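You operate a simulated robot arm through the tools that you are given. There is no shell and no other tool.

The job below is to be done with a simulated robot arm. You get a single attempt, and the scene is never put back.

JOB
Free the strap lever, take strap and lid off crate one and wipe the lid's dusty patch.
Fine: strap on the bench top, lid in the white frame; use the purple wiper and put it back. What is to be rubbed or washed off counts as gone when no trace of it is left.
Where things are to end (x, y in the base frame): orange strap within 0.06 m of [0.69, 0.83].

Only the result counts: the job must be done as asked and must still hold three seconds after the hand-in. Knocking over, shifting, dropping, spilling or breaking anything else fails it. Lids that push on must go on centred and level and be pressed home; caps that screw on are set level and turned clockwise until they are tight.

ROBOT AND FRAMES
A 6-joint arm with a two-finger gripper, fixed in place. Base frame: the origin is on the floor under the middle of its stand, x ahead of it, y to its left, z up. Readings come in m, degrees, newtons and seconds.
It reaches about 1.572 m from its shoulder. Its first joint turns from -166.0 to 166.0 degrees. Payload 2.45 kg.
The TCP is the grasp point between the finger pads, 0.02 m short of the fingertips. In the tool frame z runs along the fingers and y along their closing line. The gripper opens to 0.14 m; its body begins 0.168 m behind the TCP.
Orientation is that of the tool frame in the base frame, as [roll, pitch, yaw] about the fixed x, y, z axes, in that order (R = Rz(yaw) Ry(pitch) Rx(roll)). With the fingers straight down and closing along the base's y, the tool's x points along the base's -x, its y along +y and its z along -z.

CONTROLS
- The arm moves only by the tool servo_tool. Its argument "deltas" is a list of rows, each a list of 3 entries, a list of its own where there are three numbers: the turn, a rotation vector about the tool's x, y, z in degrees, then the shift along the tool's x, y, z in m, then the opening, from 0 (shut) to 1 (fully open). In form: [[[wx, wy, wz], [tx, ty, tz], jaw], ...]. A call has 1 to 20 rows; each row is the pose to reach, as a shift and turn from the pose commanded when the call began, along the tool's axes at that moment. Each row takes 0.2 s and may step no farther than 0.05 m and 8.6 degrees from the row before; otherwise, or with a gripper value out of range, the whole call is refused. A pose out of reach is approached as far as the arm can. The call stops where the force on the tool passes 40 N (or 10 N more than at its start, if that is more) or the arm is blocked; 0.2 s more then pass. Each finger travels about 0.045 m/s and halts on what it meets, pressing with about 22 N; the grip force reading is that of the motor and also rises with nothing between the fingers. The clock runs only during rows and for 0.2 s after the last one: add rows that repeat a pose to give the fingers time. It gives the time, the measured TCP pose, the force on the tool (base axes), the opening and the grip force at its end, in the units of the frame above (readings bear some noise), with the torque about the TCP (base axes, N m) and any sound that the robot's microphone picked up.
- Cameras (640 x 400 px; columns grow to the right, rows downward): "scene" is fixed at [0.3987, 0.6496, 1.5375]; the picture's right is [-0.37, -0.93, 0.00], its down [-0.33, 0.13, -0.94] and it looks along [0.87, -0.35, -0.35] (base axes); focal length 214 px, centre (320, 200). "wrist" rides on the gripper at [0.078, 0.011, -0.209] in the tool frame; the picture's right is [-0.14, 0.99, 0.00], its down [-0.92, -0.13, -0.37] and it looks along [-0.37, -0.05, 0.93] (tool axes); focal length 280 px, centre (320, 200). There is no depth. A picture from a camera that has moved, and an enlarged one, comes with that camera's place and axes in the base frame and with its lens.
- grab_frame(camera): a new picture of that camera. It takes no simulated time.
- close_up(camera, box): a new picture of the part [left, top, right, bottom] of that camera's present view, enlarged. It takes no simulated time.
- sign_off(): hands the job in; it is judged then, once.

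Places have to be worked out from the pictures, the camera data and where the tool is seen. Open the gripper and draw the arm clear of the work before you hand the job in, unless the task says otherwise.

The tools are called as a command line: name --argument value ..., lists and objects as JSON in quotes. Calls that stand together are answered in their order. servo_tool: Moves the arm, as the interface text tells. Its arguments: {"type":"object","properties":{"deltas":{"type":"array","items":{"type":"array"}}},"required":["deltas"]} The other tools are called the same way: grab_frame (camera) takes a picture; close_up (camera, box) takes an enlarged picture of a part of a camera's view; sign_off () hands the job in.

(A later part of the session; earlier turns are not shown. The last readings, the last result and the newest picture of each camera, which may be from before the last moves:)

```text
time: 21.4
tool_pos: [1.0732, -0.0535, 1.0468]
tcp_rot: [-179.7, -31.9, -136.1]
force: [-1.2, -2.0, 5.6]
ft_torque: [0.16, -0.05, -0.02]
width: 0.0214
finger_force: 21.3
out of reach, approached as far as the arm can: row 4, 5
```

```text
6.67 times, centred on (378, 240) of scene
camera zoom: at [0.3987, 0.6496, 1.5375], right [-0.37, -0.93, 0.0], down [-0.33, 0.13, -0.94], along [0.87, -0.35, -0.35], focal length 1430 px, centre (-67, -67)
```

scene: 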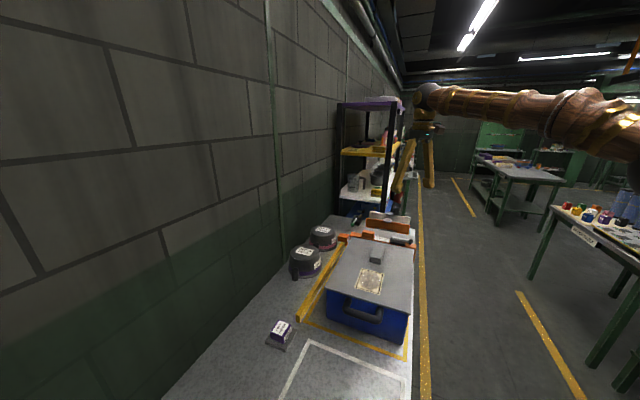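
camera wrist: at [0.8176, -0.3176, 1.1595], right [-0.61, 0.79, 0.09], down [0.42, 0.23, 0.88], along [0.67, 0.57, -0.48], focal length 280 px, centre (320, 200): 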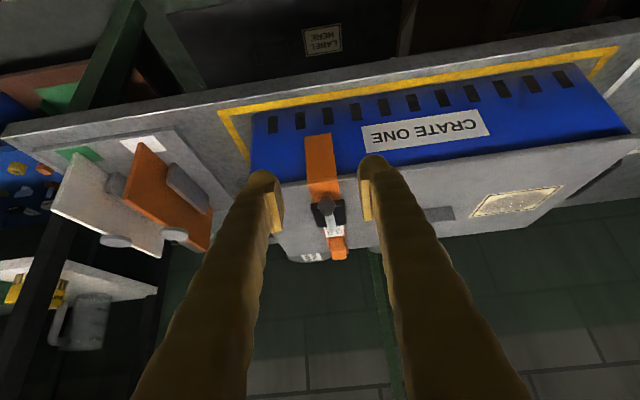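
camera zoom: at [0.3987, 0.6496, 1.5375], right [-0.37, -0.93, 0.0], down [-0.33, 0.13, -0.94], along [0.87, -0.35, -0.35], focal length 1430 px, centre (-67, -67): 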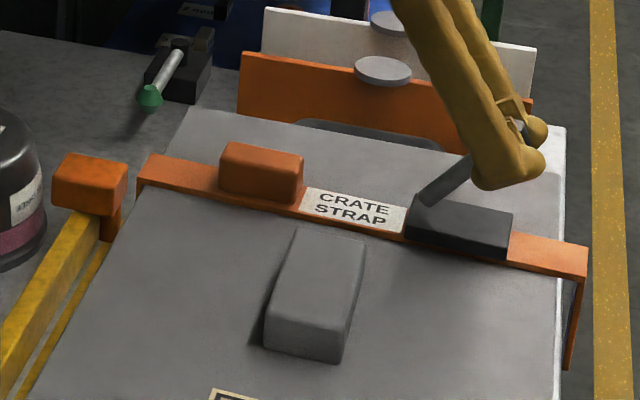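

The arm's reach limits more tilt here (strap slid a few mm; lever at roughly 50°, hinge friction only ~0.08 N·m). I release the knob, straighten the hand, and rise above the lever.

servo_tool --deltas '[[[0, 0, 0], [0, 0, 0], 0.3], [[0, 0, 0], [0, 0, 0], 0.45], [[0, 0, 0], [0, 0, 0], 0.45], [[0, -8, 0], [0.0106, 0, -0.017], 0.45], [[0, -16, 0], [0.0212, 0, -0.0339], 0.45], [[0, -24, 0], [0.0318, 0, -0.0509], 0.45], [[0, -32, 0], [0.0424, 0, -0.068], 0.45], [[0, -32, 0], [0.0424, 0, -0.068], 0.45]]'

grab_frame --camera "wrist"

close_up --camera "scene" --box '[330, 210, 426, 270]'

```text
time: 23.2
tool_pos: [1.0734, -0.0511, 1.1273]
tcp_rot: [180.0, 0.1, -136.0]
force: [-0.6, 0.3, 0.7]
ft_torque: [0.0, 0.0, 0.01]
width: 0.0632
finger_force: 0.0
```

```text
taken
camera wrist: at [1.0091, -0.0985, 1.3362], right [-0.59, 0.81, 0.0], down [0.75, 0.55, 0.37], along [0.3, 0.22, -0.93], focal length 280 px, centre (320, 200)
```

wrist: 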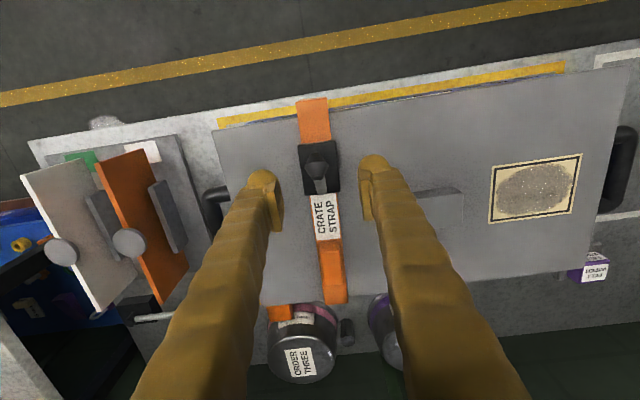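

```text
6.67 times, centred on (378, 240) of scene
camera zoom: at [0.3987, 0.6496, 1.5375], right [-0.37, -0.93, 0.0], down [-0.33, 0.13, -0.94], along [0.87, -0.35, -0.35], focal length 1430 px, centre (-67, -67)
```

zoom: 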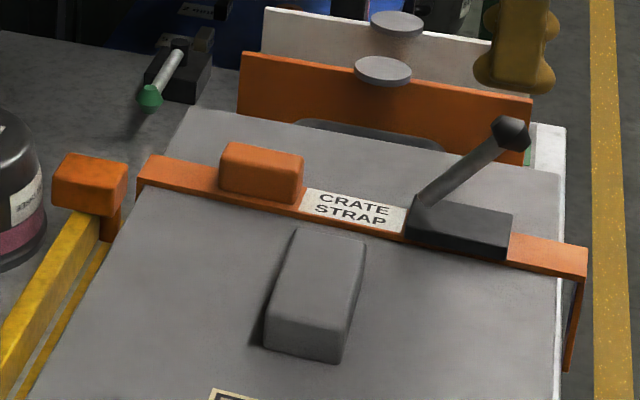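

The lever holds at about 56° with its knob near (1.071, -0.058, 1.055). I close the fingers, go in front of the knob and push it inward past vertical, in stages.

servo_tool --deltas '[[[0, 0, 0], [0.022, -0.003, 0], 0.2], [[0, 0, 0], [0.045, -0.003, 0], 0], [[0, 0, 0], [0.045, -0.003, 0.03], 0], [[0, 0, 0], [0.045, -0.003, 0.055], 0], [[0, 0, 0], [0.045, -0.003, 0.072], 0], [[0, 0, 0], [0.045, -0.003, 0.072], 0]]'

close_up --camera "wrist" --box '[240, 120, 400, 280]'

close_up --camera "scene" --box '[330, 210, 426, 270]'

```text
time: 24.6
tool_pos: [1.0407, -0.0867, 1.0549]
tcp_rot: [179.9, 0.0, -136.0]
force: [-0.4, -0.2, 0.4]
ft_torque: [-0.03, 0.01, -0.02]
width: 0.0002
finger_force: 21.9
```

```text
2.50 times, centred on (320, 200) of wrist
camera zoom: at [0.9785, -0.1328, 1.2637], right [-0.59, 0.81, 0.0], down [0.75, 0.55, 0.37], along [0.3, 0.22, -0.93], focal length 701 px, centre (320, 200)
```

zoom: 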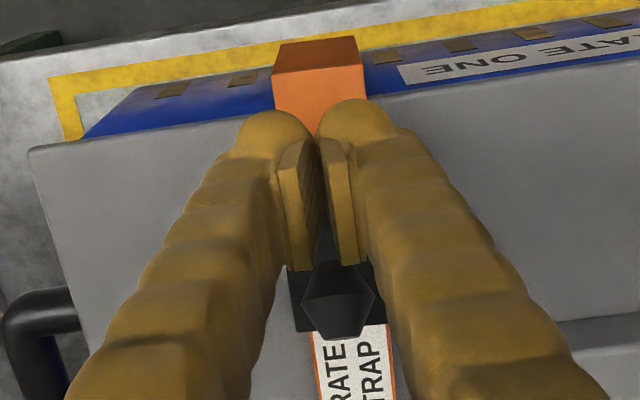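

```text
6.67 times, centred on (378, 240) of scene
camera zoom: at [0.3987, 0.6496, 1.5375], right [-0.37, -0.93, 0.0], down [-0.33, 0.13, -0.94], along [0.87, -0.35, -0.35], focal length 1430 px, centre (-67, -67)
```

zoom: 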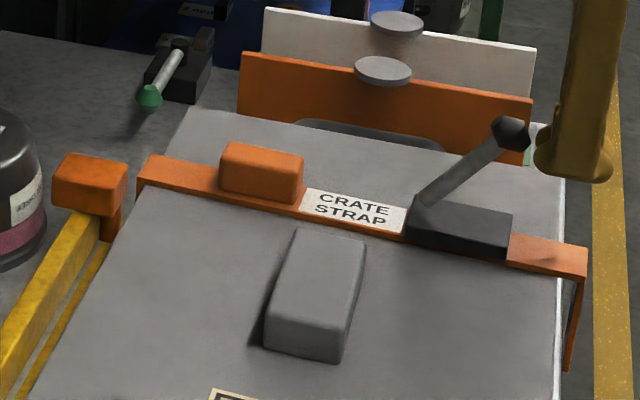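

The closed fingers stand in front of the knob. I push it inward by about 55 mm in small steps.

servo_tool --deltas '[[[0, 0, 0], [-0.01, 0, 0], 0], [[0, 0, 0], [-0.02, 0, 0], 0], [[0, 0, 0], [-0.029, 0, 0], 0], [[0, 0, 0], [-0.038, 0, 0], 0], [[0, 0, 0], [-0.047, 0, 0], 0], [[0, 0, 0], [-0.055, 0, 0], 0]]'

close_up --camera "wrist" --box '[240, 120, 400, 280]'

close_up --camera "scene" --box '[330, 210, 426, 270]'

```text
time: 26.0
tool_pos: [1.0819, -0.0474, 1.0538]
tcp_rot: [-179.9, -0.1, -136.1]
force: [-7.1, -9.3, 0.5]
ft_torque: [0.06, -0.17, -0.03]
width: 0.0059
finger_force: 22.0
```

```text
2.50 times, centred on (320, 200) of wrist
camera zoom: at [1.0177, -0.0945, 1.2636], right [-0.59, 0.81, 0.0], down [0.75, 0.55, 0.37], along [0.3, 0.22, -0.93], focal length 701 px, centre (320, 200)
```

zoom: 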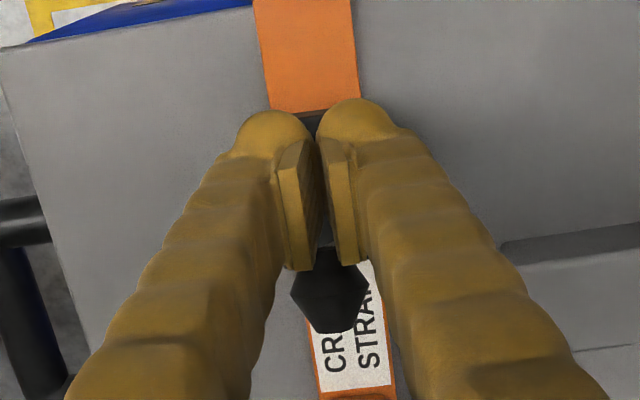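

```text
6.67 times, centred on (378, 240) of scene
camera zoom: at [0.3987, 0.6496, 1.5375], right [-0.37, -0.93, 0.0], down [-0.33, 0.13, -0.94], along [0.87, -0.35, -0.35], focal length 1430 px, centre (-67, -67)
```

zoom: 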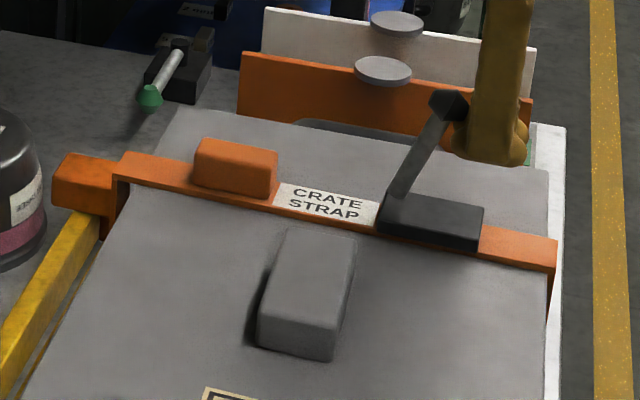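

Force reached ~12 N and the strap (perhaps the lid) slid rearward, so I stop and back off a little to check what moved.

servo_tool --deltas '[[[0, 0, 0], [0.01, 0, 0], 0], [[0, 0, 0], [0.02, 0, 0], 0]]'

close_up --camera "scene" --box '[240, 200, 440, 400]'

close_up --camera "scene" --box '[330, 210, 426, 270]'

```text
time: 26.6
tool_pos: [1.0691, -0.0616, 1.0539]
tcp_rot: [-179.9, -0.1, -136.0]
force: [0.3, -0.4, 0.0]
ft_torque: [0.0, 0.0, 0.01]
width: 0.0
finger_force: 22.0
```

```text
2.00 times, centred on (340, 300) of scene
camera zoom: at [0.3987, 0.6496, 1.5375], right [-0.37, -0.93, 0.0], down [-0.33, 0.13, -0.94], along [0.87, -0.35, -0.35], focal length 429 px, centre (280, 0)
```

zoom: 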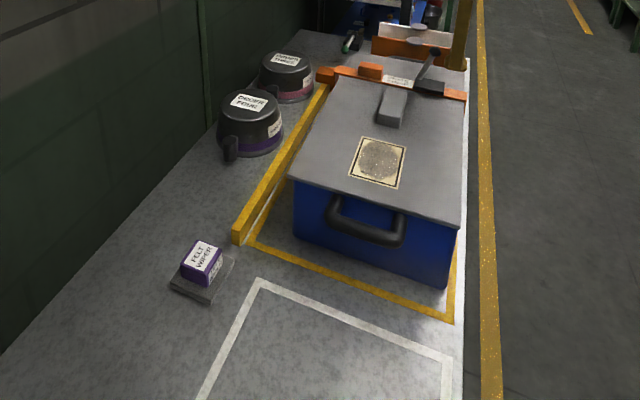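

```text
6.67 times, centred on (378, 240) of scene
camera zoom: at [0.3987, 0.6496, 1.5375], right [-0.37, -0.93, 0.0], down [-0.33, 0.13, -0.94], along [0.87, -0.35, -0.35], focal length 1430 px, centre (-67, -67)
```

zoom: 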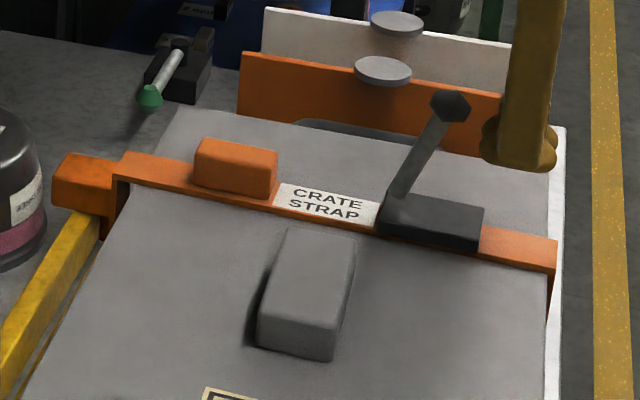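

The crate has not moved; the strap slid ~1.5 cm rearward until its front leg met the lid, and the lever is at roughly 60-70°. I rise to get a clear view of the lever.

servo_tool --deltas '[[[0, 0, 0], [0.02, 0, -0.04], 0.2], [[0, 0, 0], [0.02, 0, -0.08], 0.45], [[0, 0, 0], [0.02, 0, -0.08], 0.45]]'

close_up --camera "wrist" --box '[220, 100, 420, 260]'

close_up --camera "scene" --box '[374, 214, 414, 249]'

```text
time: 27.4
tool_pos: [1.0543, -0.0755, 1.1348]
tcp_rot: [-180.0, 0.0, -135.9]
force: [0.7, -0.1, 0.2]
ft_torque: [0.01, -0.01, 0.0]
width: 0.063
finger_force: 0.1
```

```text
2.50 times, centred on (320, 180) of wrist
camera zoom: at [0.99, -0.1209, 1.3448], right [-0.59, 0.81, 0.0], down [0.75, 0.55, 0.37], along [0.3, 0.22, -0.93], focal length 701 px, centre (320, 250)
```

zoom: 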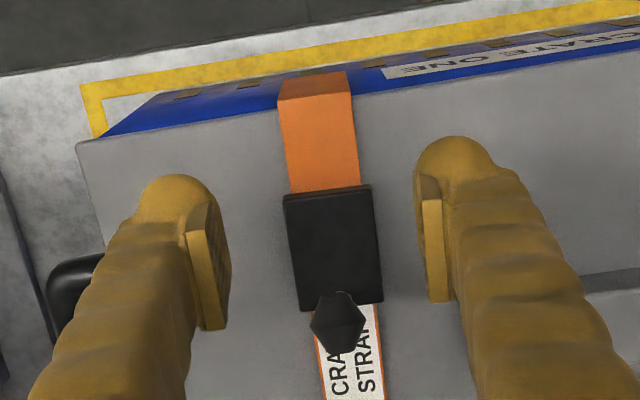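

```text
11.43 times, centred on (394, 232) of scene
camera zoom: at [0.3987, 0.6496, 1.5375], right [-0.37, -0.93, 0.0], down [-0.33, 0.13, -0.94], along [0.87, -0.35, -0.35], focal length 2451 px, centre (-526, -160)
```

zoom: 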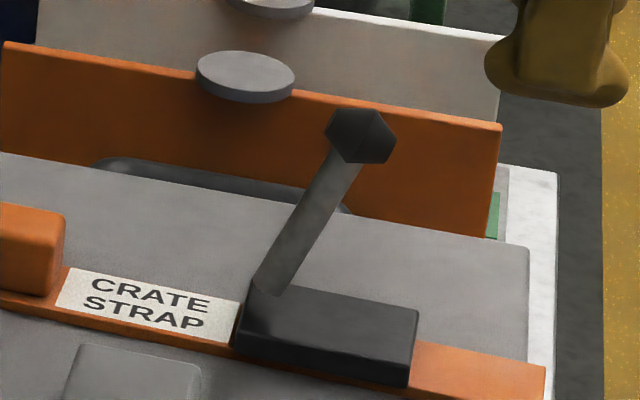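

The lever is now at about 72° with the knob at (1.102, -0.028, 1.069). I'll push again gently at the knob to find out whether that is its end stop.

servo_tool --deltas '[[[0, 0, 0], [0, 0, 0.03], 0], [[0, 0, 0], [0, 0, 0.06], 0], [[0, 0, 0], [0, 0, 0.073], 0], [[0, 0, 0], [-0.02, 0, 0.073], 0], [[0, 0, 0], [-0.036, 0, 0.073], 0], [[0, 0, 0], [-0.039, 0, 0.073], 0]]'

servo_tool --deltas '[[[0, 0, 0], [-0.002, 0, 0], 0], [[0, 0, 0], [-0.002, 0, 0], 0]]'

close_up --camera "scene" --box '[374, 214, 414, 249]'

```text
time: 28.8
tool_pos: [1.0814, -0.0494, 1.0634]
tcp_rot: [-179.9, 0.0, -136.0]
force: [-5.3, -4.4, 1.4]
ft_torque: [0.02, -0.05, -0.01]
width: 0.006
finger_force: 21.8
```

```text
time: 29.4
tool_pos: [1.082, -0.0472, 1.0623]
tcp_rot: [180.0, -0.1, -136.0]
force: [-7.2, -10.4, 2.7]
ft_torque: [0.0, -0.19, -0.07]
width: 0.0062
finger_force: 21.7
```

```text
11.43 times, centred on (394, 232) of scene
camera zoom: at [0.3987, 0.6496, 1.5375], right [-0.37, -0.93, 0.0], down [-0.33, 0.13, -0.94], along [0.87, -0.35, -0.35], focal length 2451 px, centre (-526, -160)
```

zoom: 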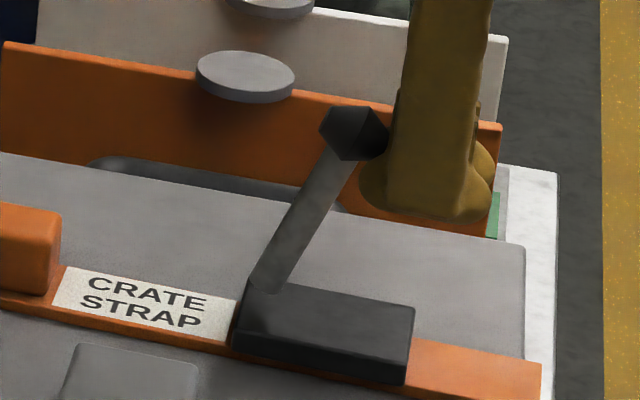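

At 12.6 N the lever no longer turns and instead drags the strap, so about 72° is its end stop and the lever is free. I back off, rise, and go view the target area of the bench near (0.69, 0.83).

servo_tool --deltas '[[[0, 0, 0], [0.02, 0, 0], 0], [[0, 0, 0], [0.03, 0, -0.03], 0.3], [[0, 0, 0], [0.03, 0, -0.07], 0.6], [[0, 0, 0], [0.03, 0, -0.11], 0.8], [[0, 0, 0], [0.03, 0, -0.15], 1], [[0, 0, 0], [0.03, 0, -0.19], 1]]'

grab_frame --camera "wrist"

```text
time: 30.8
tool_pos: [1.0613, -0.0655, 1.2522]
tcp_rot: [180.0, -0.1, -136.1]
force: [0.0, -0.7, 0.4]
ft_torque: [-0.01, 0.0, 0.0]
width: 0.102
finger_force: 0.0
```

```text
taken
camera wrist: at [0.9975, -0.1138, 1.461], right [-0.59, 0.81, 0.0], down [0.75, 0.55, 0.37], along [0.3, 0.22, -0.93], focal length 280 px, centre (320, 200)
```

wrist: 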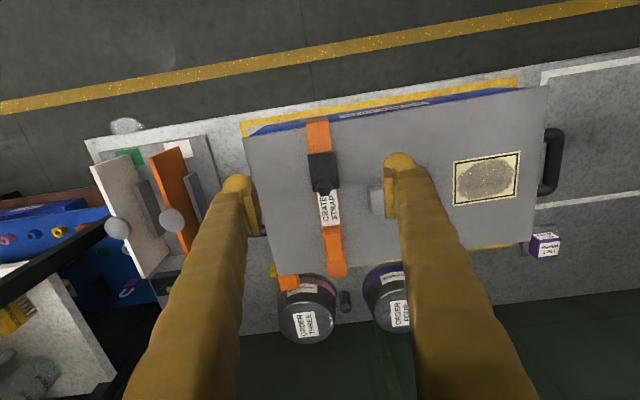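

The lid is only slightly askew. I now travel along the bench to view the white frame and strap target region.

servo_tool --deltas '[[[0, 0, 0], [-0.009, 0.0444, 0], 1], [[0, 0, 0], [-0.018, 0.0889, 0], 1], [[0, 0, 0], [-0.027, 0.1333, 0], 1], [[0, 0, 0], [-0.036, 0.1777, 0], 1], [[0, 0, 0], [-0.044, 0.2222, 0], 1], [[0, 0, 0], [-0.053, 0.2666, 0], 1], [[0, 0, 0], [-0.062, 0.311, 0], 1], [[0, 0, 0], [-0.071, 0.3555, 0], 1], [[0, 0, 0], [-0.08, 0.4, 0], 1], [[0, 0, 0], [-0.089, 0.4443, 0], 1], [[0, 0, 0], [-0.098, 0.4888, 0], 1], [[0, 0, 0], [-0.106, 0.5332, 0], 1], [[0, 0, 0], [-0.115, 0.5776, 0], 1], [[0, 0, 0], [-0.124, 0.6221, 0], 1], [[0, 0, 0], [-0.133, 0.6665, 0], 1], [[0, 0, 0], [-0.142, 0.711, 0], 1], [[0, 0, 0], [-0.151, 0.7554, 0], 1], [[0, 0, 0], [-0.16, 0.8, 0], 1]]'

grab_frame --camera "wrist"

```text
time: 34.6
tool_pos: [0.6202, 0.62, 1.2524]
tcp_rot: [-180.0, -0.1, -135.9]
force: [0.0, 0.0, -0.4]
ft_torque: [0.0, -0.02, 0.0]
width: 0.1404
finger_force: 0.1
```

```text
taken
camera wrist: at [0.557, 0.5734, 1.4621], right [-0.59, 0.81, 0.0], down [0.75, 0.55, 0.37], along [0.3, 0.22, -0.93], focal length 280 px, centre (320, 200)
```

wrist: 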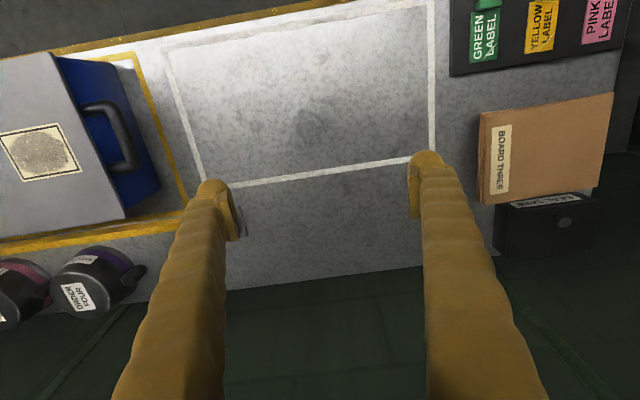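

The white frame is about 0.55 × 0.32 m centred near (0.603, 0.581), and the strap's spot behind it is clear bench. I return to above the strap's orange block near (1.206, 0.073).

servo_tool --deltas '[[[0, 0, 0], [-0.0023, -0.0445, 0], 0.7], [[0, 0, 0], [-0.0046, -0.089, 0], 0.7], [[0, 0, 0], [-0.0069, -0.1334, 0], 0.7], [[0, 0, 0], [-0.0092, -0.1779, 0], 0.7], [[0, 0, 0], [-0.0115, -0.2224, 0], 0.7], [[0, 0, 0], [-0.0138, -0.2669, 0], 0.7], [[0, 0, 0], [-0.0161, -0.3113, 0], 0.7], [[0, 0, 0], [-0.0184, -0.3558, 0], 0.7], [[0, 0, 0], [-0.0207, -0.4003, 0], 0.7], [[0, 0, 0], [-0.023, -0.4448, 0], 0.7], [[0, 0, 0], [-0.0253, -0.4893, 0], 0.7], [[0, 0, 0], [-0.0276, -0.5337, 0], 0.7], [[0, 0, 0], [-0.0299, -0.5782, 0], 0.7], [[0, 0, 0], [-0.0322, -0.6227, 0], 0.7], [[0, 0, 0], [-0.0345, -0.6672, 0], 0.7], [[0, 0, 0], [-0.0368, -0.7116, 0], 0.7], [[0, 0, 0], [-0.0391, -0.7561, 0], 0.7], [[0, 0, 0], [-0.0415, -0.8006, 0.02], 0.7], [[0, 0, 0], [-0.0415, -0.8006, 0.06], 0.7], [[0, 0, 0], [-0.0415, -0.8006, 0.1], 0.7]]'

grab_frame --camera "wrist"

close_up --camera "scene" --box '[310, 200, 430, 275]'

```text
time: 38.8
tool_pos: [1.1431, 0.07, 1.1682]
tcp_rot: [179.9, -0.1, -136.0]
force: [0.8, 0.6, -0.3]
ft_torque: [-0.02, 0.05, 0.0]
width: 0.0981
finger_force: 0.1
out of reach, approached as far as the arm can: row 15, 16, 17, 18, 19, 20
```

```text
taken
camera wrist: at [1.0796, 0.0222, 1.3773], right [-0.59, 0.81, 0.0], down [0.75, 0.55, 0.37], along [0.3, 0.22, -0.93], focal length 280 px, centre (320, 200)
```

wrist: 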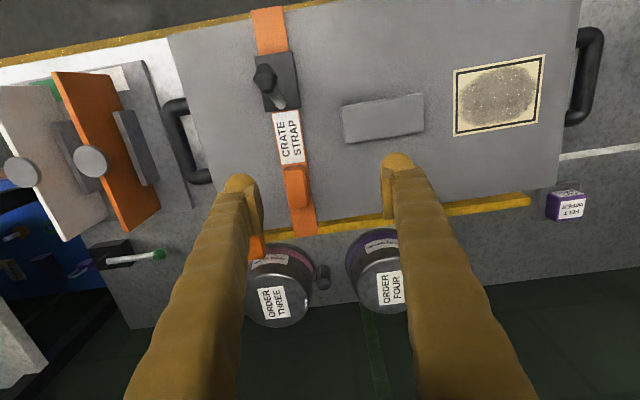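

```text
5.33 times, centred on (370, 238) of scene
camera zoom: at [0.3987, 0.6496, 1.5375], right [-0.37, -0.93, 0.0], down [-0.33, 0.13, -0.94], along [0.87, -0.35, -0.35], focal length 1144 px, centre (53, 0)
```

zoom: 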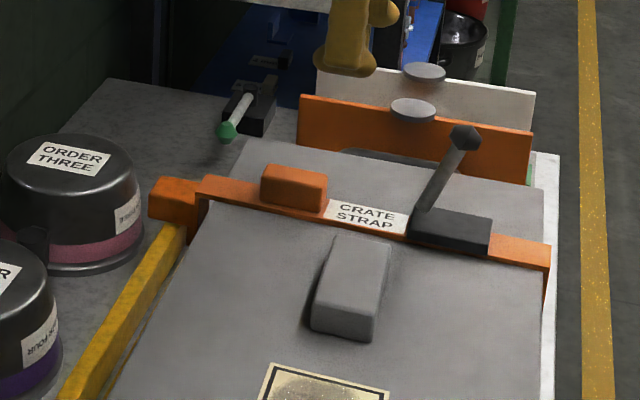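

With the hand vertical this spot is out of reach; tilted it will be reachable. I zoom to check the block's exact place and the strap's yaw.

close_up --camera "wrist" --box '[230, 0, 350, 250]'

close_up --camera "wrist" --box '[250, 140, 346, 240]'

```text
1.60 times, centred on (290, 125) of wrist
camera zoom: at [1.0796, 0.0222, 1.3773], right [-0.59, 0.81, 0.0], down [0.75, 0.55, 0.37], along [0.3, 0.22, -0.93], focal length 449 px, centre (368, 320)
```

zoom: 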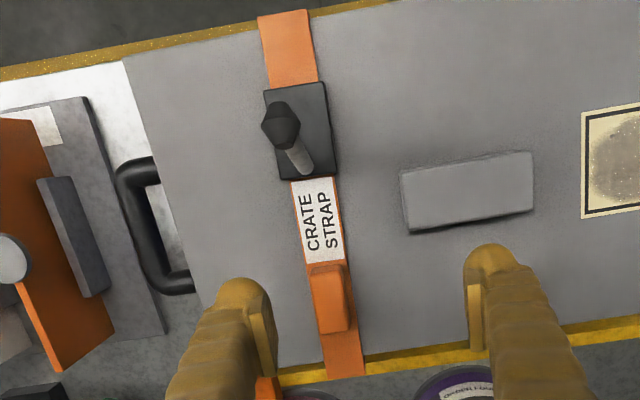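

```text
4.00 times, centred on (298, 190) of wrist
camera zoom: at [1.0796, 0.0222, 1.3773], right [-0.59, 0.81, 0.0], down [0.75, 0.55, 0.37], along [0.3, 0.22, -0.93], focal length 1122 px, centre (408, 240)
```

zoom: 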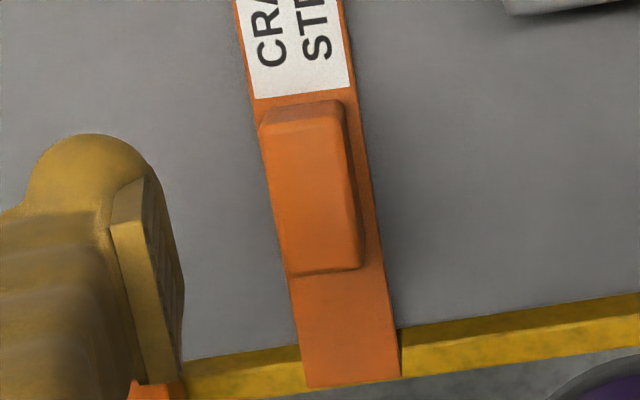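

The block is centred near (1.208, 0.0745, 0.983), strap yaw ≈44° matching the hand. I tilt 20° and come down over it, stopping a few cm above.

servo_tool --deltas '[[[0, -6.7, 0], [0, -0.02, 0.02], 0.55], [[0, -13.4, 0], [-0.01, -0.0419, 0.04], 0.55], [[0, -20, 0], [-0.025, -0.0419, 0.065], 0.55], [[0, -20, 0], [-0.04, -0.0419, 0.09], 0.55], [[0, -20, 0], [-0.0498, -0.0419, 0.12], 0.55], [[0, -20, 0], [-0.0498, -0.0419, 0.12], 0.55]]'

grab_frame --camera "wrist"

close_up --camera "scene" --box '[310, 190, 430, 265]'

```text
time: 40.2
tool_pos: [1.2075, 0.0721, 1.05]
tcp_rot: [-179.9, 20.0, -136.0]
force: [0.3, -0.7, 0.7]
ft_torque: [-0.02, 0.0, 0.01]
width: 0.077
finger_force: 0.1
```

```text
taken
camera wrist: at [1.0956, -0.0209, 1.2194], right [-0.59, 0.8, 0.05], down [0.62, 0.42, 0.66], along [0.51, 0.42, -0.75], focal length 280 px, centre (320, 200)
```

wrist: 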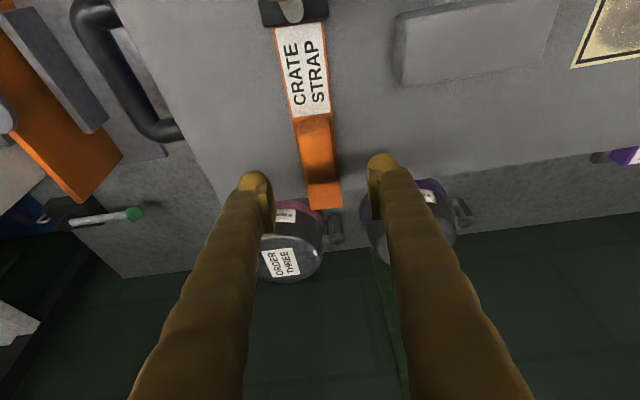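

```text
5.33 times, centred on (370, 228) of scene
camera zoom: at [0.3987, 0.6496, 1.5375], right [-0.37, -0.93, 0.0], down [-0.33, 0.13, -0.94], along [0.87, -0.35, -0.35], focal length 1144 px, centre (53, 53)
```

zoom: 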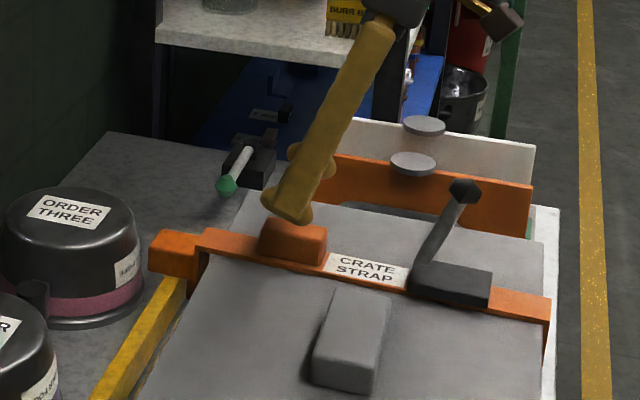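

Aligned. I descend straight 5.7 cm to z≈0.993 and close on the block.

servo_tool --deltas '[[[0, 0, 0], [0.0068, 0, 0.0188], 0.5], [[0, 0, 0], [0.0137, 0, 0.0376], 0.45], [[0, 0, 0], [0.0171, 0, 0.047], 0.45], [[0, 0, 0], [0.0193, 0, 0.053], 0.45], [[0, 0, 0], [0.0193, 0, 0.053], 0.45]]'

close_up --camera "wrist" --box '[240, 120, 400, 280]'

close_up --camera "scene" --box '[330, 200, 410, 250]'

```text
time: 41.4
tool_pos: [1.2068, 0.0726, 0.9929]
tcp_rot: [-179.9, 19.9, -136.0]
force: [0.4, -0.2, -0.5]
ft_torque: [0.0, 0.0, -0.05]
width: 0.0629
finger_force: 0.0
```

```text
2.50 times, centred on (320, 200) of wrist
camera zoom: at [1.0958, -0.0206, 1.1632], right [-0.6, 0.8, 0.05], down [0.62, 0.42, 0.66], along [0.51, 0.42, -0.75], focal length 701 px, centre (320, 200)
```

zoom: 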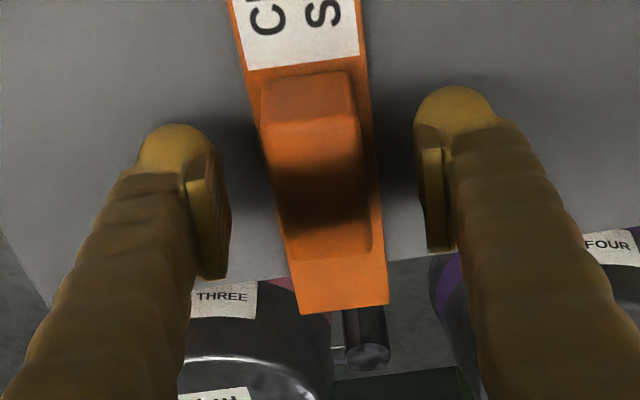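

```text
8.00 times, centred on (370, 225) of scene
camera zoom: at [0.3987, 0.6496, 1.5375], right [-0.37, -0.93, 0.0], down [-0.33, 0.13, -0.94], along [0.87, -0.35, -0.35], focal length 1716 px, centre (-80, 0)
```

zoom: 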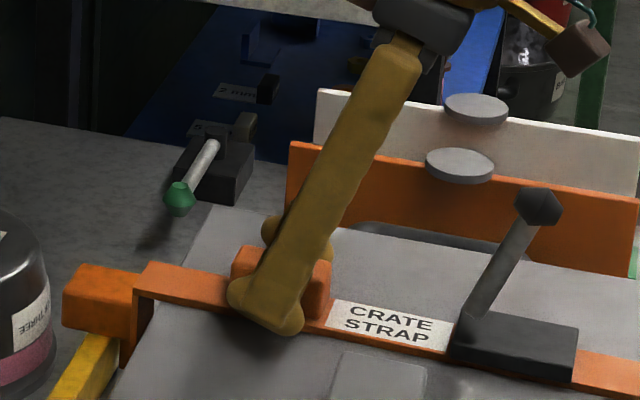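

The block is between the pads. I close on it.

servo_tool --deltas '[[[0, 0, 0], [0, 0, 0], 0.05], [[0, 0, 0], [0, 0, 0], 0.05], [[0, 0, 0], [0, 0, 0], 0.05], [[0, 0, 0], [0, 0, 0], 0.05]]'

```text
time: 42.4
tool_pos: [1.2081, 0.0727, 0.9933]
tcp_rot: [-180.0, 20.0, -136.1]
force: [0.5, -0.7, 0.3]
ft_torque: [0.03, -0.05, -0.01]
width: 0.0289
finger_force: 21.5
```

The block is held (0.0289 m). I lift straight up in steps by 5 cm first and check.

servo_tool --deltas '[[[0, 0, 0], [-0.0034, 0, -0.0094], 0.05], [[0, 0, 0], [-0.0085, 0, -0.0235], 0.05], [[0, 0, 0], [-0.0171, 0, -0.047], 0.05], [[0, 0, 0], [-0.0171, 0, -0.047], 0.05]]'

close_up --camera "scene" --box '[310, 190, 430, 280]'

```text
time: 43.4
tool_pos: [1.207, 0.0724, 1.0422]
tcp_rot: [-179.9, 19.9, -136.0]
force: [0.4, -0.6, -1.9]
ft_torque: [0.1, -0.12, -0.01]
width: 0.0292
finger_force: 22.1
```

```text
4.44 times, centred on (370, 235) of scene
camera zoom: at [0.3987, 0.6496, 1.5375], right [-0.37, -0.93, 0.0], down [-0.33, 0.13, -0.94], along [0.87, -0.35, -0.35], focal length 953 px, centre (98, 44)
```

zoom: 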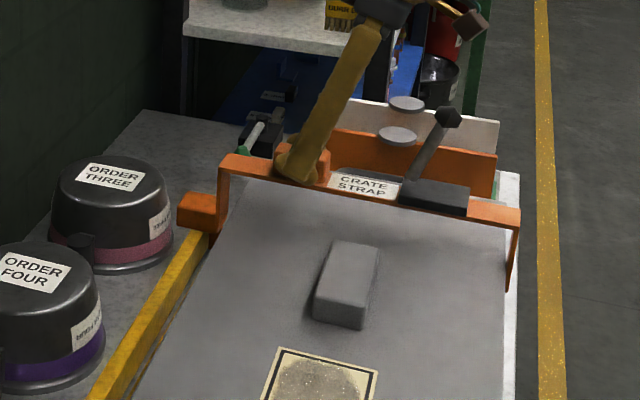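

The strap hangs level. I lift on to z≈1.15 so its legs clear everything.

servo_tool --deltas '[[[0, 0, 0], [-0.0123, 0, -0.0338], 0.05], [[0, 0, 0], [-0.0246, 0, -0.0677], 0.05], [[0, 0, 0], [-0.0369, 0, -0.1015], 0.05], [[0, 0, 0], [-0.0369, 0, -0.1015], 0.05]]'

close_up --camera "scene" --box '[300, 160, 440, 280]'

```text
time: 44.4
tool_pos: [1.2077, 0.0713, 1.1519]
tcp_rot: [-180.0, 19.9, -136.0]
force: [1.1, -0.1, -1.8]
ft_torque: [0.08, -0.11, 0.05]
width: 0.0289
finger_force: 21.6
```

```text
3.33 times, centred on (370, 220) of scene
camera zoom: at [0.3987, 0.6496, 1.5375], right [-0.37, -0.93, 0.0], down [-0.33, 0.13, -0.94], along [0.87, -0.35, -0.35], focal length 715 px, centre (153, 133)
```

zoom: 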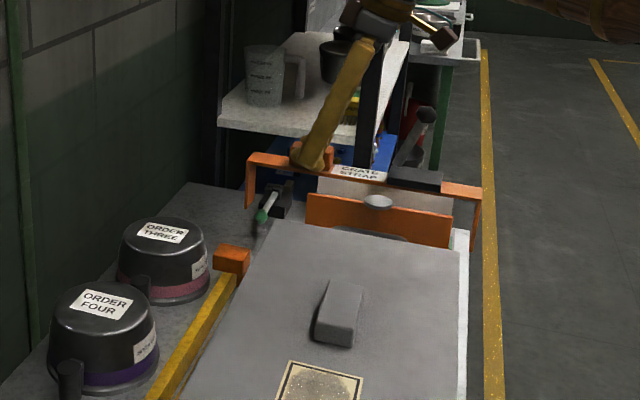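

The strap clears the lid. I carry it along the bench toward its spot while turning it 45° (first half of a 90° turn), at constant height.

servo_tool --deltas '[[[-1.28, 0, -3.52], [-0.0061, 0.0405, 0.0022], 0.05], [[-2.57, 0, -7.05], [-0.0122, 0.0809, 0.0044], 0.05], [[-3.85, 0, -10.57], [-0.0182, 0.1214, 0.0066], 0.05], [[-5.13, 0, -14.1], [-0.0243, 0.1618, 0.0088], 0.05], [[-6.41, 0, -17.62], [-0.0304, 0.2023, 0.011], 0.05], [[-7.7, 0, -21.14], [-0.0365, 0.2428, 0.0133], 0.05], [[-8.98, 0, -24.67], [-0.0425, 0.2832, 0.0155], 0.05], [[-10.26, 0, -28.19], [-0.0486, 0.3237, 0.0177], 0.05], [[-11.54, 0, -31.72], [-0.0547, 0.3641, 0.0199], 0.05], [[-12.83, 0, -35.24], [-0.0608, 0.4046, 0.0221], 0.05], [[-14.11, 0, -38.77], [-0.0668, 0.445, 0.0243], 0.05], [[-15.39, 0, -42.29], [-0.0729, 0.4855, 0.0265], 0.05]]'

grab_frame --camera "wrist"

grab_frame --camera "scene"

```text
time: 47.0
tool_pos: [0.9271, 0.4755, 1.1495]
tcp_rot: [179.9, 20.0, -91.0]
force: [0.6, -0.3, -2.9]
ft_torque: [0.16, -0.02, 0.01]
width: 0.0291
finger_force: 21.7
```

```text
taken
camera wrist: at [0.9128, 0.33, 1.3194], right [-0.99, 0.15, 0.05], down [0.14, 0.74, 0.66], along [0.06, 0.66, -0.75], focal length 280 px, centre (320, 200)
```

wrist: 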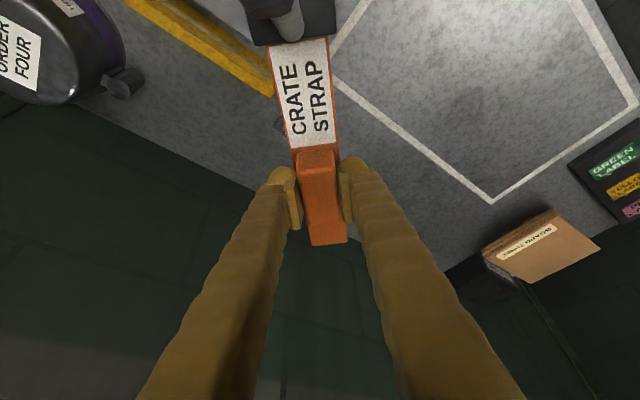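

```text
taken
```

scene: 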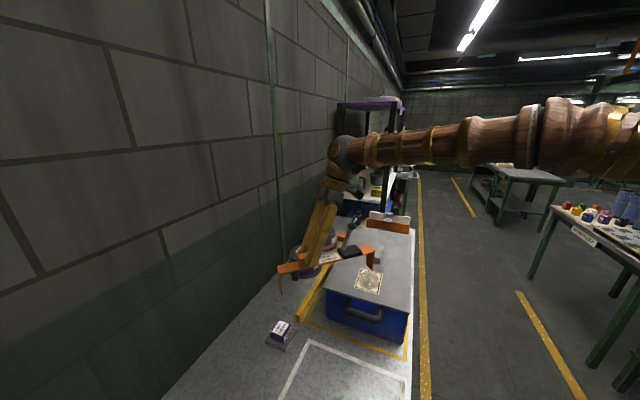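

All is well; I do the second half of the carry and turn.

servo_tool --deltas '[[[-1.28, 0, -3.52], [-0.0311, 0.0242, 0.0113], 0.05], [[-2.57, 0, -7.05], [-0.0622, 0.0483, 0.0226], 0.05], [[-3.85, 0, -10.57], [-0.0933, 0.0725, 0.034], 0.05], [[-5.13, 0, -14.1], [-0.1244, 0.0967, 0.0453], 0.05], [[-6.41, 0, -17.62], [-0.1555, 0.1208, 0.0566], 0.05], [[-7.7, 0, -21.14], [-0.1866, 0.145, 0.0679], 0.05], [[-8.98, 0, -24.67], [-0.2176, 0.1692, 0.0792], 0.05], [[-10.26, 0, -28.19], [-0.2487, 0.1933, 0.0905], 0.05], [[-11.54, 0, -31.72], [-0.2798, 0.2175, 0.1019], 0.05], [[-12.83, 0, -35.24], [-0.3109, 0.2417, 0.1132], 0.05], [[-14.11, 0, -38.77], [-0.342, 0.2658, 0.1245], 0.05], [[-15.39, 0, -42.29], [-0.3731, 0.29, 0.1358], 0.05]]'

grab_frame --camera "wrist"

```text
time: 49.6
tool_pos: [0.6425, 0.8776, 1.151]
tcp_rot: [180.0, 19.9, -46.0]
force: [-0.2, -0.1, -2.0]
ft_torque: [0.1, 0.09, 0.02]
width: 0.029
finger_force: 21.8
```

```text
taken
camera wrist: at [0.7354, 0.766, 1.3215], right [-0.8, -0.6, 0.05], down [-0.42, 0.62, 0.66], along [-0.42, 0.51, -0.75], focal length 280 px, centre (320, 200)
```

wrist: 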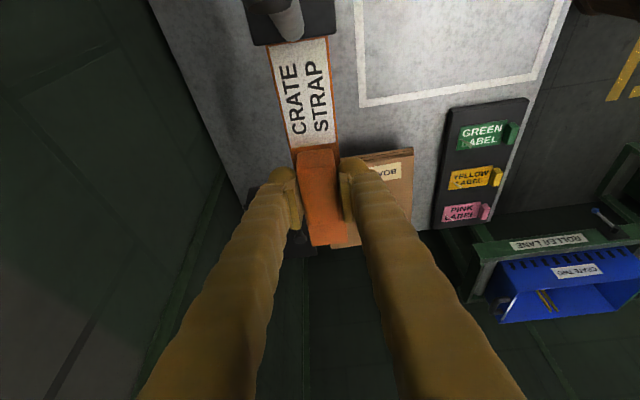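

The strap is aligned with the bench above its spot, clear of the board box. I lower it to about z=0.93.

servo_tool --deltas '[[[0, 0, 0], [0.0137, 0, 0.0376], 0.05], [[0, 0, 0], [0.0274, 0, 0.0752], 0.05], [[0, 0, 0], [0.041, 0, 0.1128], 0.05], [[0, 0, 0], [0.0547, 0, 0.1504], 0.05], [[0, 0, 0], [0.0684, 0, 0.1879], 0.05], [[0, 0, 0], [0.0752, 0, 0.2067], 0.05], [[0, 0, 0], [0.0752, 0, 0.2067], 0.05]]'

grab_frame --camera "wrist"

```text
time: 51.2
tool_pos: [0.6433, 0.8775, 0.9294]
tcp_rot: [-179.9, 20.0, -46.0]
force: [0.4, 0.9, -1.4]
ft_torque: [0.09, 0.1, -0.03]
width: 0.0288
finger_force: 21.7
```

```text
taken
camera wrist: at [0.736, 0.7654, 1.0996], right [-0.8, -0.6, 0.05], down [-0.42, 0.62, 0.66], along [-0.42, 0.51, -0.75], focal length 280 px, centre (320, 200)
```

wrist: 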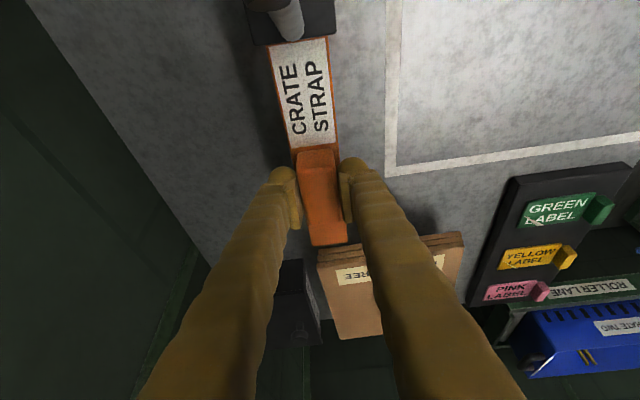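

Still hanging free (-1.4 N). I lower in small steps until the legs touch the bench, watching the force.

servo_tool --deltas '[[[0, 0, 0], [0.0051, 0, 0.0141], 0.05], [[0, 0, 0], [0.0085, 0, 0.0235], 0.05], [[0, 0, 0], [0.0103, 0, 0.0282], 0.05]]'

```text
time: 52.0
tool_pos: [0.6429, 0.8764, 0.9032]
tcp_rot: [-179.9, 19.9, -46.1]
force: [-0.5, 0.2, 22.6]
ft_torque: [-0.03, 0.0, -0.03]
width: 0.0294
finger_force: 22.2
```

The legs stand on the bench (22 N at z 0.903). I relieve the press by ~3.5 mm and open the fingers.

servo_tool --deltas '[[[0, 0, 0], [-0.0012, 0, -0.0033], 0.05], [[0, 0, 0], [-0.0012, 0, -0.0033], 0.2], [[0, 0, 0], [-0.0012, 0, -0.0033], 0.4], [[0, 0, 0], [-0.0012, 0, -0.0033], 0.5], [[0, 0, 0], [-0.0012, 0, -0.0033], 0.5]]'

grab_frame --camera "wrist"

```text
time: 53.2
tool_pos: [0.6433, 0.8778, 0.9052]
tcp_rot: [-179.9, 20.1, -46.0]
force: [-0.1, 0.2, 0.1]
ft_torque: [0.0, 0.01, -0.01]
width: 0.0699
finger_force: 0.1
```

```text
taken
camera wrist: at [0.7357, 0.7651, 1.0744], right [-0.8, -0.6, 0.05], down [-0.42, 0.62, 0.66], along [-0.42, 0.51, -0.75], focal length 280 px, centre (320, 200)
```

wrist: 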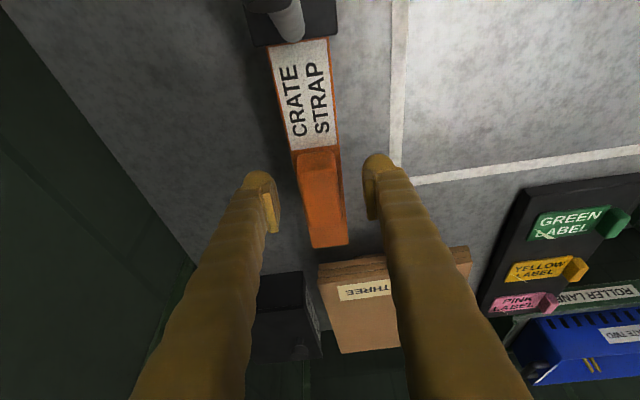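

The strap stands on its own. I rise straight up, straighten the hand, and inspect its position from above.

servo_tool --deltas '[[[0, 0, 0], [-0.0103, 0, -0.0282], 0.5], [[0, 0, 0], [-0.0239, 0, -0.0658], 0.6], [[0, 0, 0], [-0.0376, 0, -0.1034], 0.6], [[0, 0, 0], [-0.0513, 0, -0.141], 0.6], [[0, 0, 0], [-0.0667, 0, -0.1833], 0.6], [[0, 7, 0], [-0.08, 0, -0.22], 0.6], [[0, 14, 0], [-0.0923, 0, -0.2537], 0.6], [[0, 20, 0], [-0.106, 0, -0.2913], 0.6]]'

grab_frame --camera "wrist"

```text
time: 55.0
tool_pos: [0.6415, 0.878, 1.2139]
tcp_rot: [-179.9, 0.0, -46.0]
force: [0.1, 0.1, -0.7]
ft_torque: [0.03, 0.06, 0.02]
width: 0.084
finger_force: 0.0
```

```text
taken
camera wrist: at [0.6881, 0.8128, 1.4235], right [-0.81, -0.59, 0.0], down [-0.55, 0.75, 0.37], along [-0.22, 0.3, -0.93], focal length 280 px, centre (320, 200)
```

wrist: 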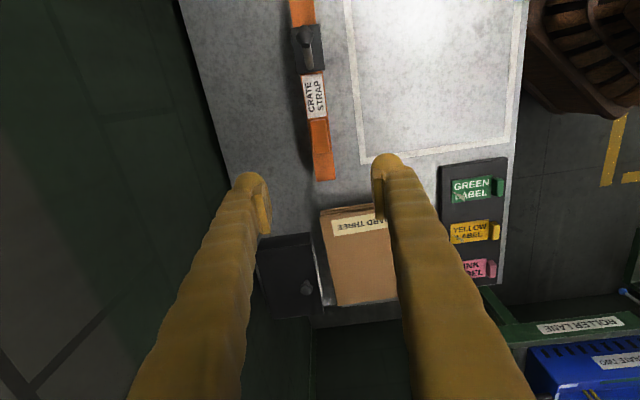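

The strap stands centred at about (0.694, 0.834), well within tolerance. Next I move over the white frame to measure it precisely.

servo_tool --deltas '[[[0, 0, 0], [0.0341, 0.0231, -0.0086], 0.6], [[0, 0, 0], [0.0682, 0.0463, -0.0172], 0.6], [[0, 0, 0], [0.1023, 0.0694, -0.0258], 0.6], [[0, 0, 0], [0.1364, 0.0926, -0.0344], 0.6], [[0, 0, 0], [0.1705, 0.1157, -0.043], 0.6], [[0, 0, 0], [0.2046, 0.1388, -0.0516], 0.6], [[0, 0, 0], [0.2387, 0.162, -0.0602], 0.6], [[0, 0, 0], [0.2728, 0.1851, -0.0688], 0.6], [[0, 0, 0], [0.3069, 0.2083, -0.0774], 0.6], [[0, 0, 0], [0.341, 0.2314, -0.086], 0.6], [[0, 0, 0], [0.341, 0.2314, -0.086], 0.6]]'

grab_frame --camera "wrist"

```text
time: 57.4
tool_pos: [0.7139, 0.4712, 1.3008]
tcp_rot: [179.9, -0.1, -46.0]
force: [-0.1, 0.4, -0.2]
ft_torque: [-0.01, 0.02, 0.01]
width: 0.084
finger_force: 0.0
```

```text
taken
camera wrist: at [0.7597, 0.4073, 1.5103], right [-0.81, -0.59, 0.0], down [-0.55, 0.75, 0.37], along [-0.22, 0.3, -0.93], focal length 280 px, centre (320, 200)
```

wrist: 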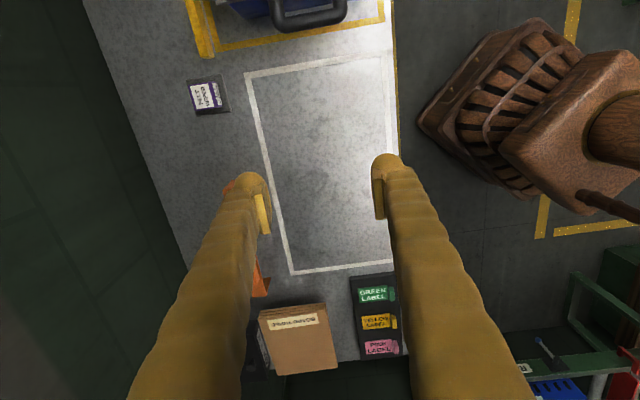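

I zoom in on the frame's corners.

close_up --camera "wrist" --box '[230, 40, 410, 110]'

close_up --camera "wrist" --box '[260, 200, 420, 300]'

close_up --camera "wrist" --box '[170, 60, 260, 130]'

```text
3.56 times, centred on (320, 75) of wrist
camera zoom: at [0.7597, 0.4073, 1.5103], right [-0.81, -0.59, 0.0], down [-0.55, 0.75, 0.37], along [-0.22, 0.3, -0.93], focal length 997 px, centre (320, 644)
```

zoom: 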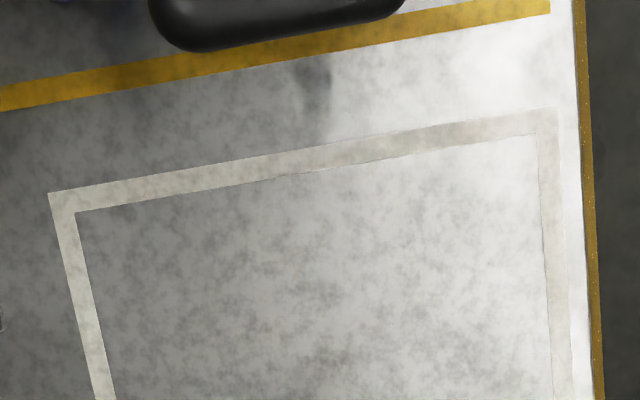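

```text
4.00 times, centred on (340, 250) of wrist
camera zoom: at [0.7597, 0.4073, 1.5103], right [-0.81, -0.59, 0.0], down [-0.55, 0.75, 0.37], along [-0.22, 0.3, -0.93], focal length 1122 px, centre (240, 0)
```

zoom: 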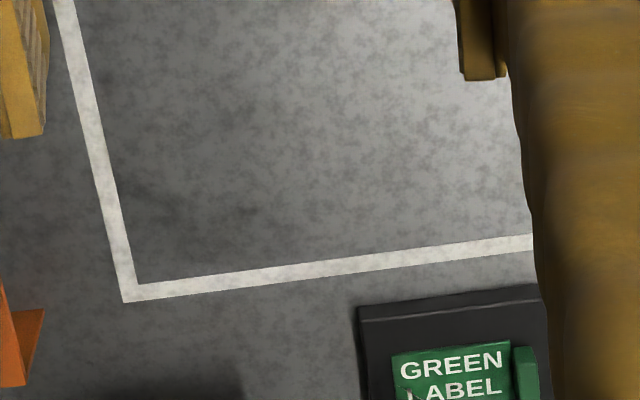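

```text
5.71 times, centred on (215, 95) of wrist
camera zoom: at [0.7597, 0.4073, 1.5103], right [-0.81, -0.59, 0.0], down [-0.55, 0.75, 0.37], along [-0.22, 0.3, -0.93], focal length 1602 px, centre (920, 800)
```

zoom: 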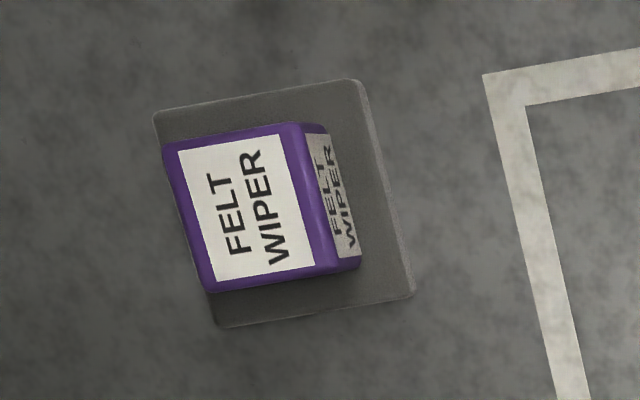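

The frame's centre works out at about (0.598, 0.5745), inner size about 0.31 × 0.55 m; the wiper's tray is centred near (0.962, 0.578). Now I go over the lid's handle near (1.065, 0.105).

servo_tool --deltas '[[[0, 0, 0], [0.046, 0, 0], 0.7], [[0, 0, 0], [0.092, 0, 0], 0.7], [[0, 0, 0], [0.138, 0, 0], 0.7], [[0, 0, 0], [0.184, 0, 0.01], 0.7], [[0, 0, 0], [0.23, 0.001, 0.025], 0.7], [[0, 0, 0], [0.276, 0.001, 0.04], 0.7], [[0, 0, 0], [0.322, 0.001, 0.055], 0.7], [[0, 0, 0], [0.368, 0.0015, 0.07], 0.7], [[0, 0, 0], [0.414, 0.0015, 0.085], 0.7], [[0, 0, 0], [0.46, 0.0018, 0.1], 0.7], [[0, 0, 0], [0.507, 0.0018, 0.115], 0.7], [[0, 0, 0], [0.507, 0.0018, 0.13], 0.7]]'

grab_frame --camera "wrist"

close_up --camera "scene" --box '[300, 220, 430, 350]'

```text
time: 60.0
tool_pos: [1.0657, 0.1053, 1.1708]
tcp_rot: [179.9, 0.1, -46.0]
force: [-0.6, -0.6, 0.5]
ft_torque: [-0.01, 0.0, 0.01]
width: 0.0981
finger_force: 0.1
```

```text
taken
camera wrist: at [1.1117, 0.0408, 1.3801], right [-0.81, -0.59, 0.0], down [-0.55, 0.75, 0.37], along [-0.22, 0.3, -0.93], focal length 280 px, centre (320, 200)
```

wrist: 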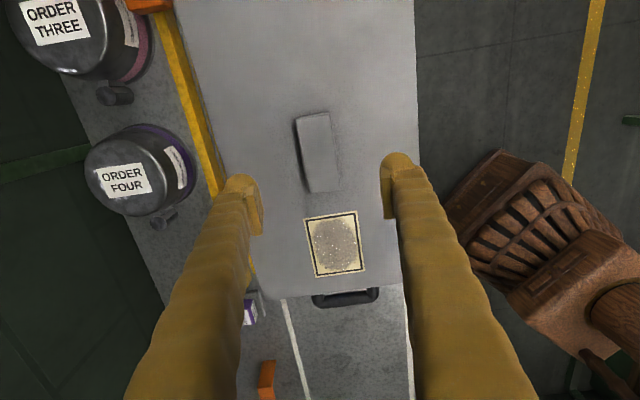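

```text
3.08 times, centred on (365, 285) of scene
camera zoom: at [0.3987, 0.6496, 1.5375], right [-0.37, -0.93, 0.0], down [-0.33, 0.13, -0.94], along [0.87, -0.35, -0.35], focal length 660 px, centre (182, -62)
```

zoom: 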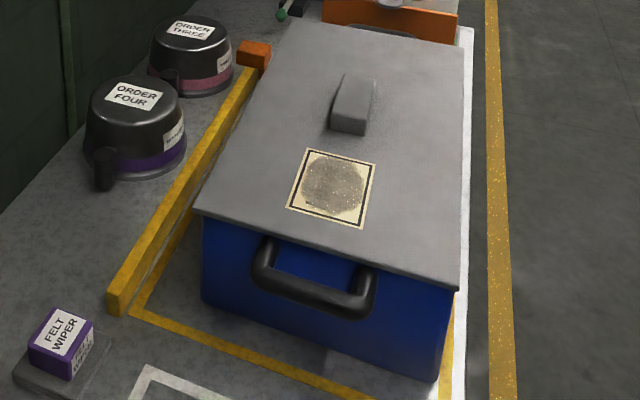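

I zoom on the lid handle to centre on it precisely.

close_up --camera "wrist" --box '[260, 90, 380, 210]'

close_up --camera "wrist" --box '[170, 0, 430, 310]'

```text
3.33 times, centred on (320, 150) of wrist
camera zoom: at [1.1117, 0.0408, 1.3801], right [-0.81, -0.59, 0.0], down [-0.55, 0.75, 0.37], along [-0.22, 0.3, -0.93], focal length 935 px, centre (320, 367)
```

zoom: 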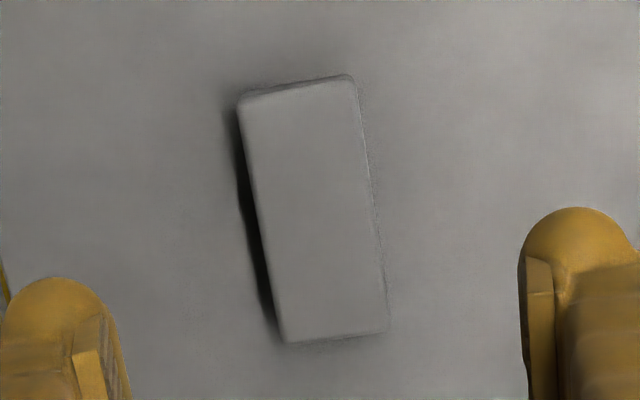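

```text
1.29 times, centred on (300, 155) of wrist
camera zoom: at [1.1117, 0.0408, 1.3801], right [-0.81, -0.59, 0.0], down [-0.55, 0.75, 0.37], along [-0.22, 0.3, -0.93], focal length 362 px, centre (346, 258)
```

zoom: 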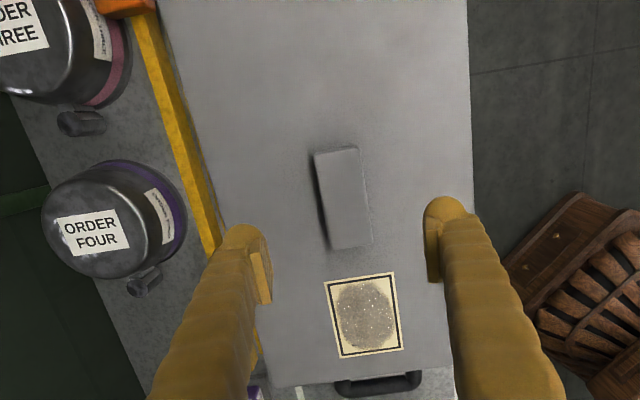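

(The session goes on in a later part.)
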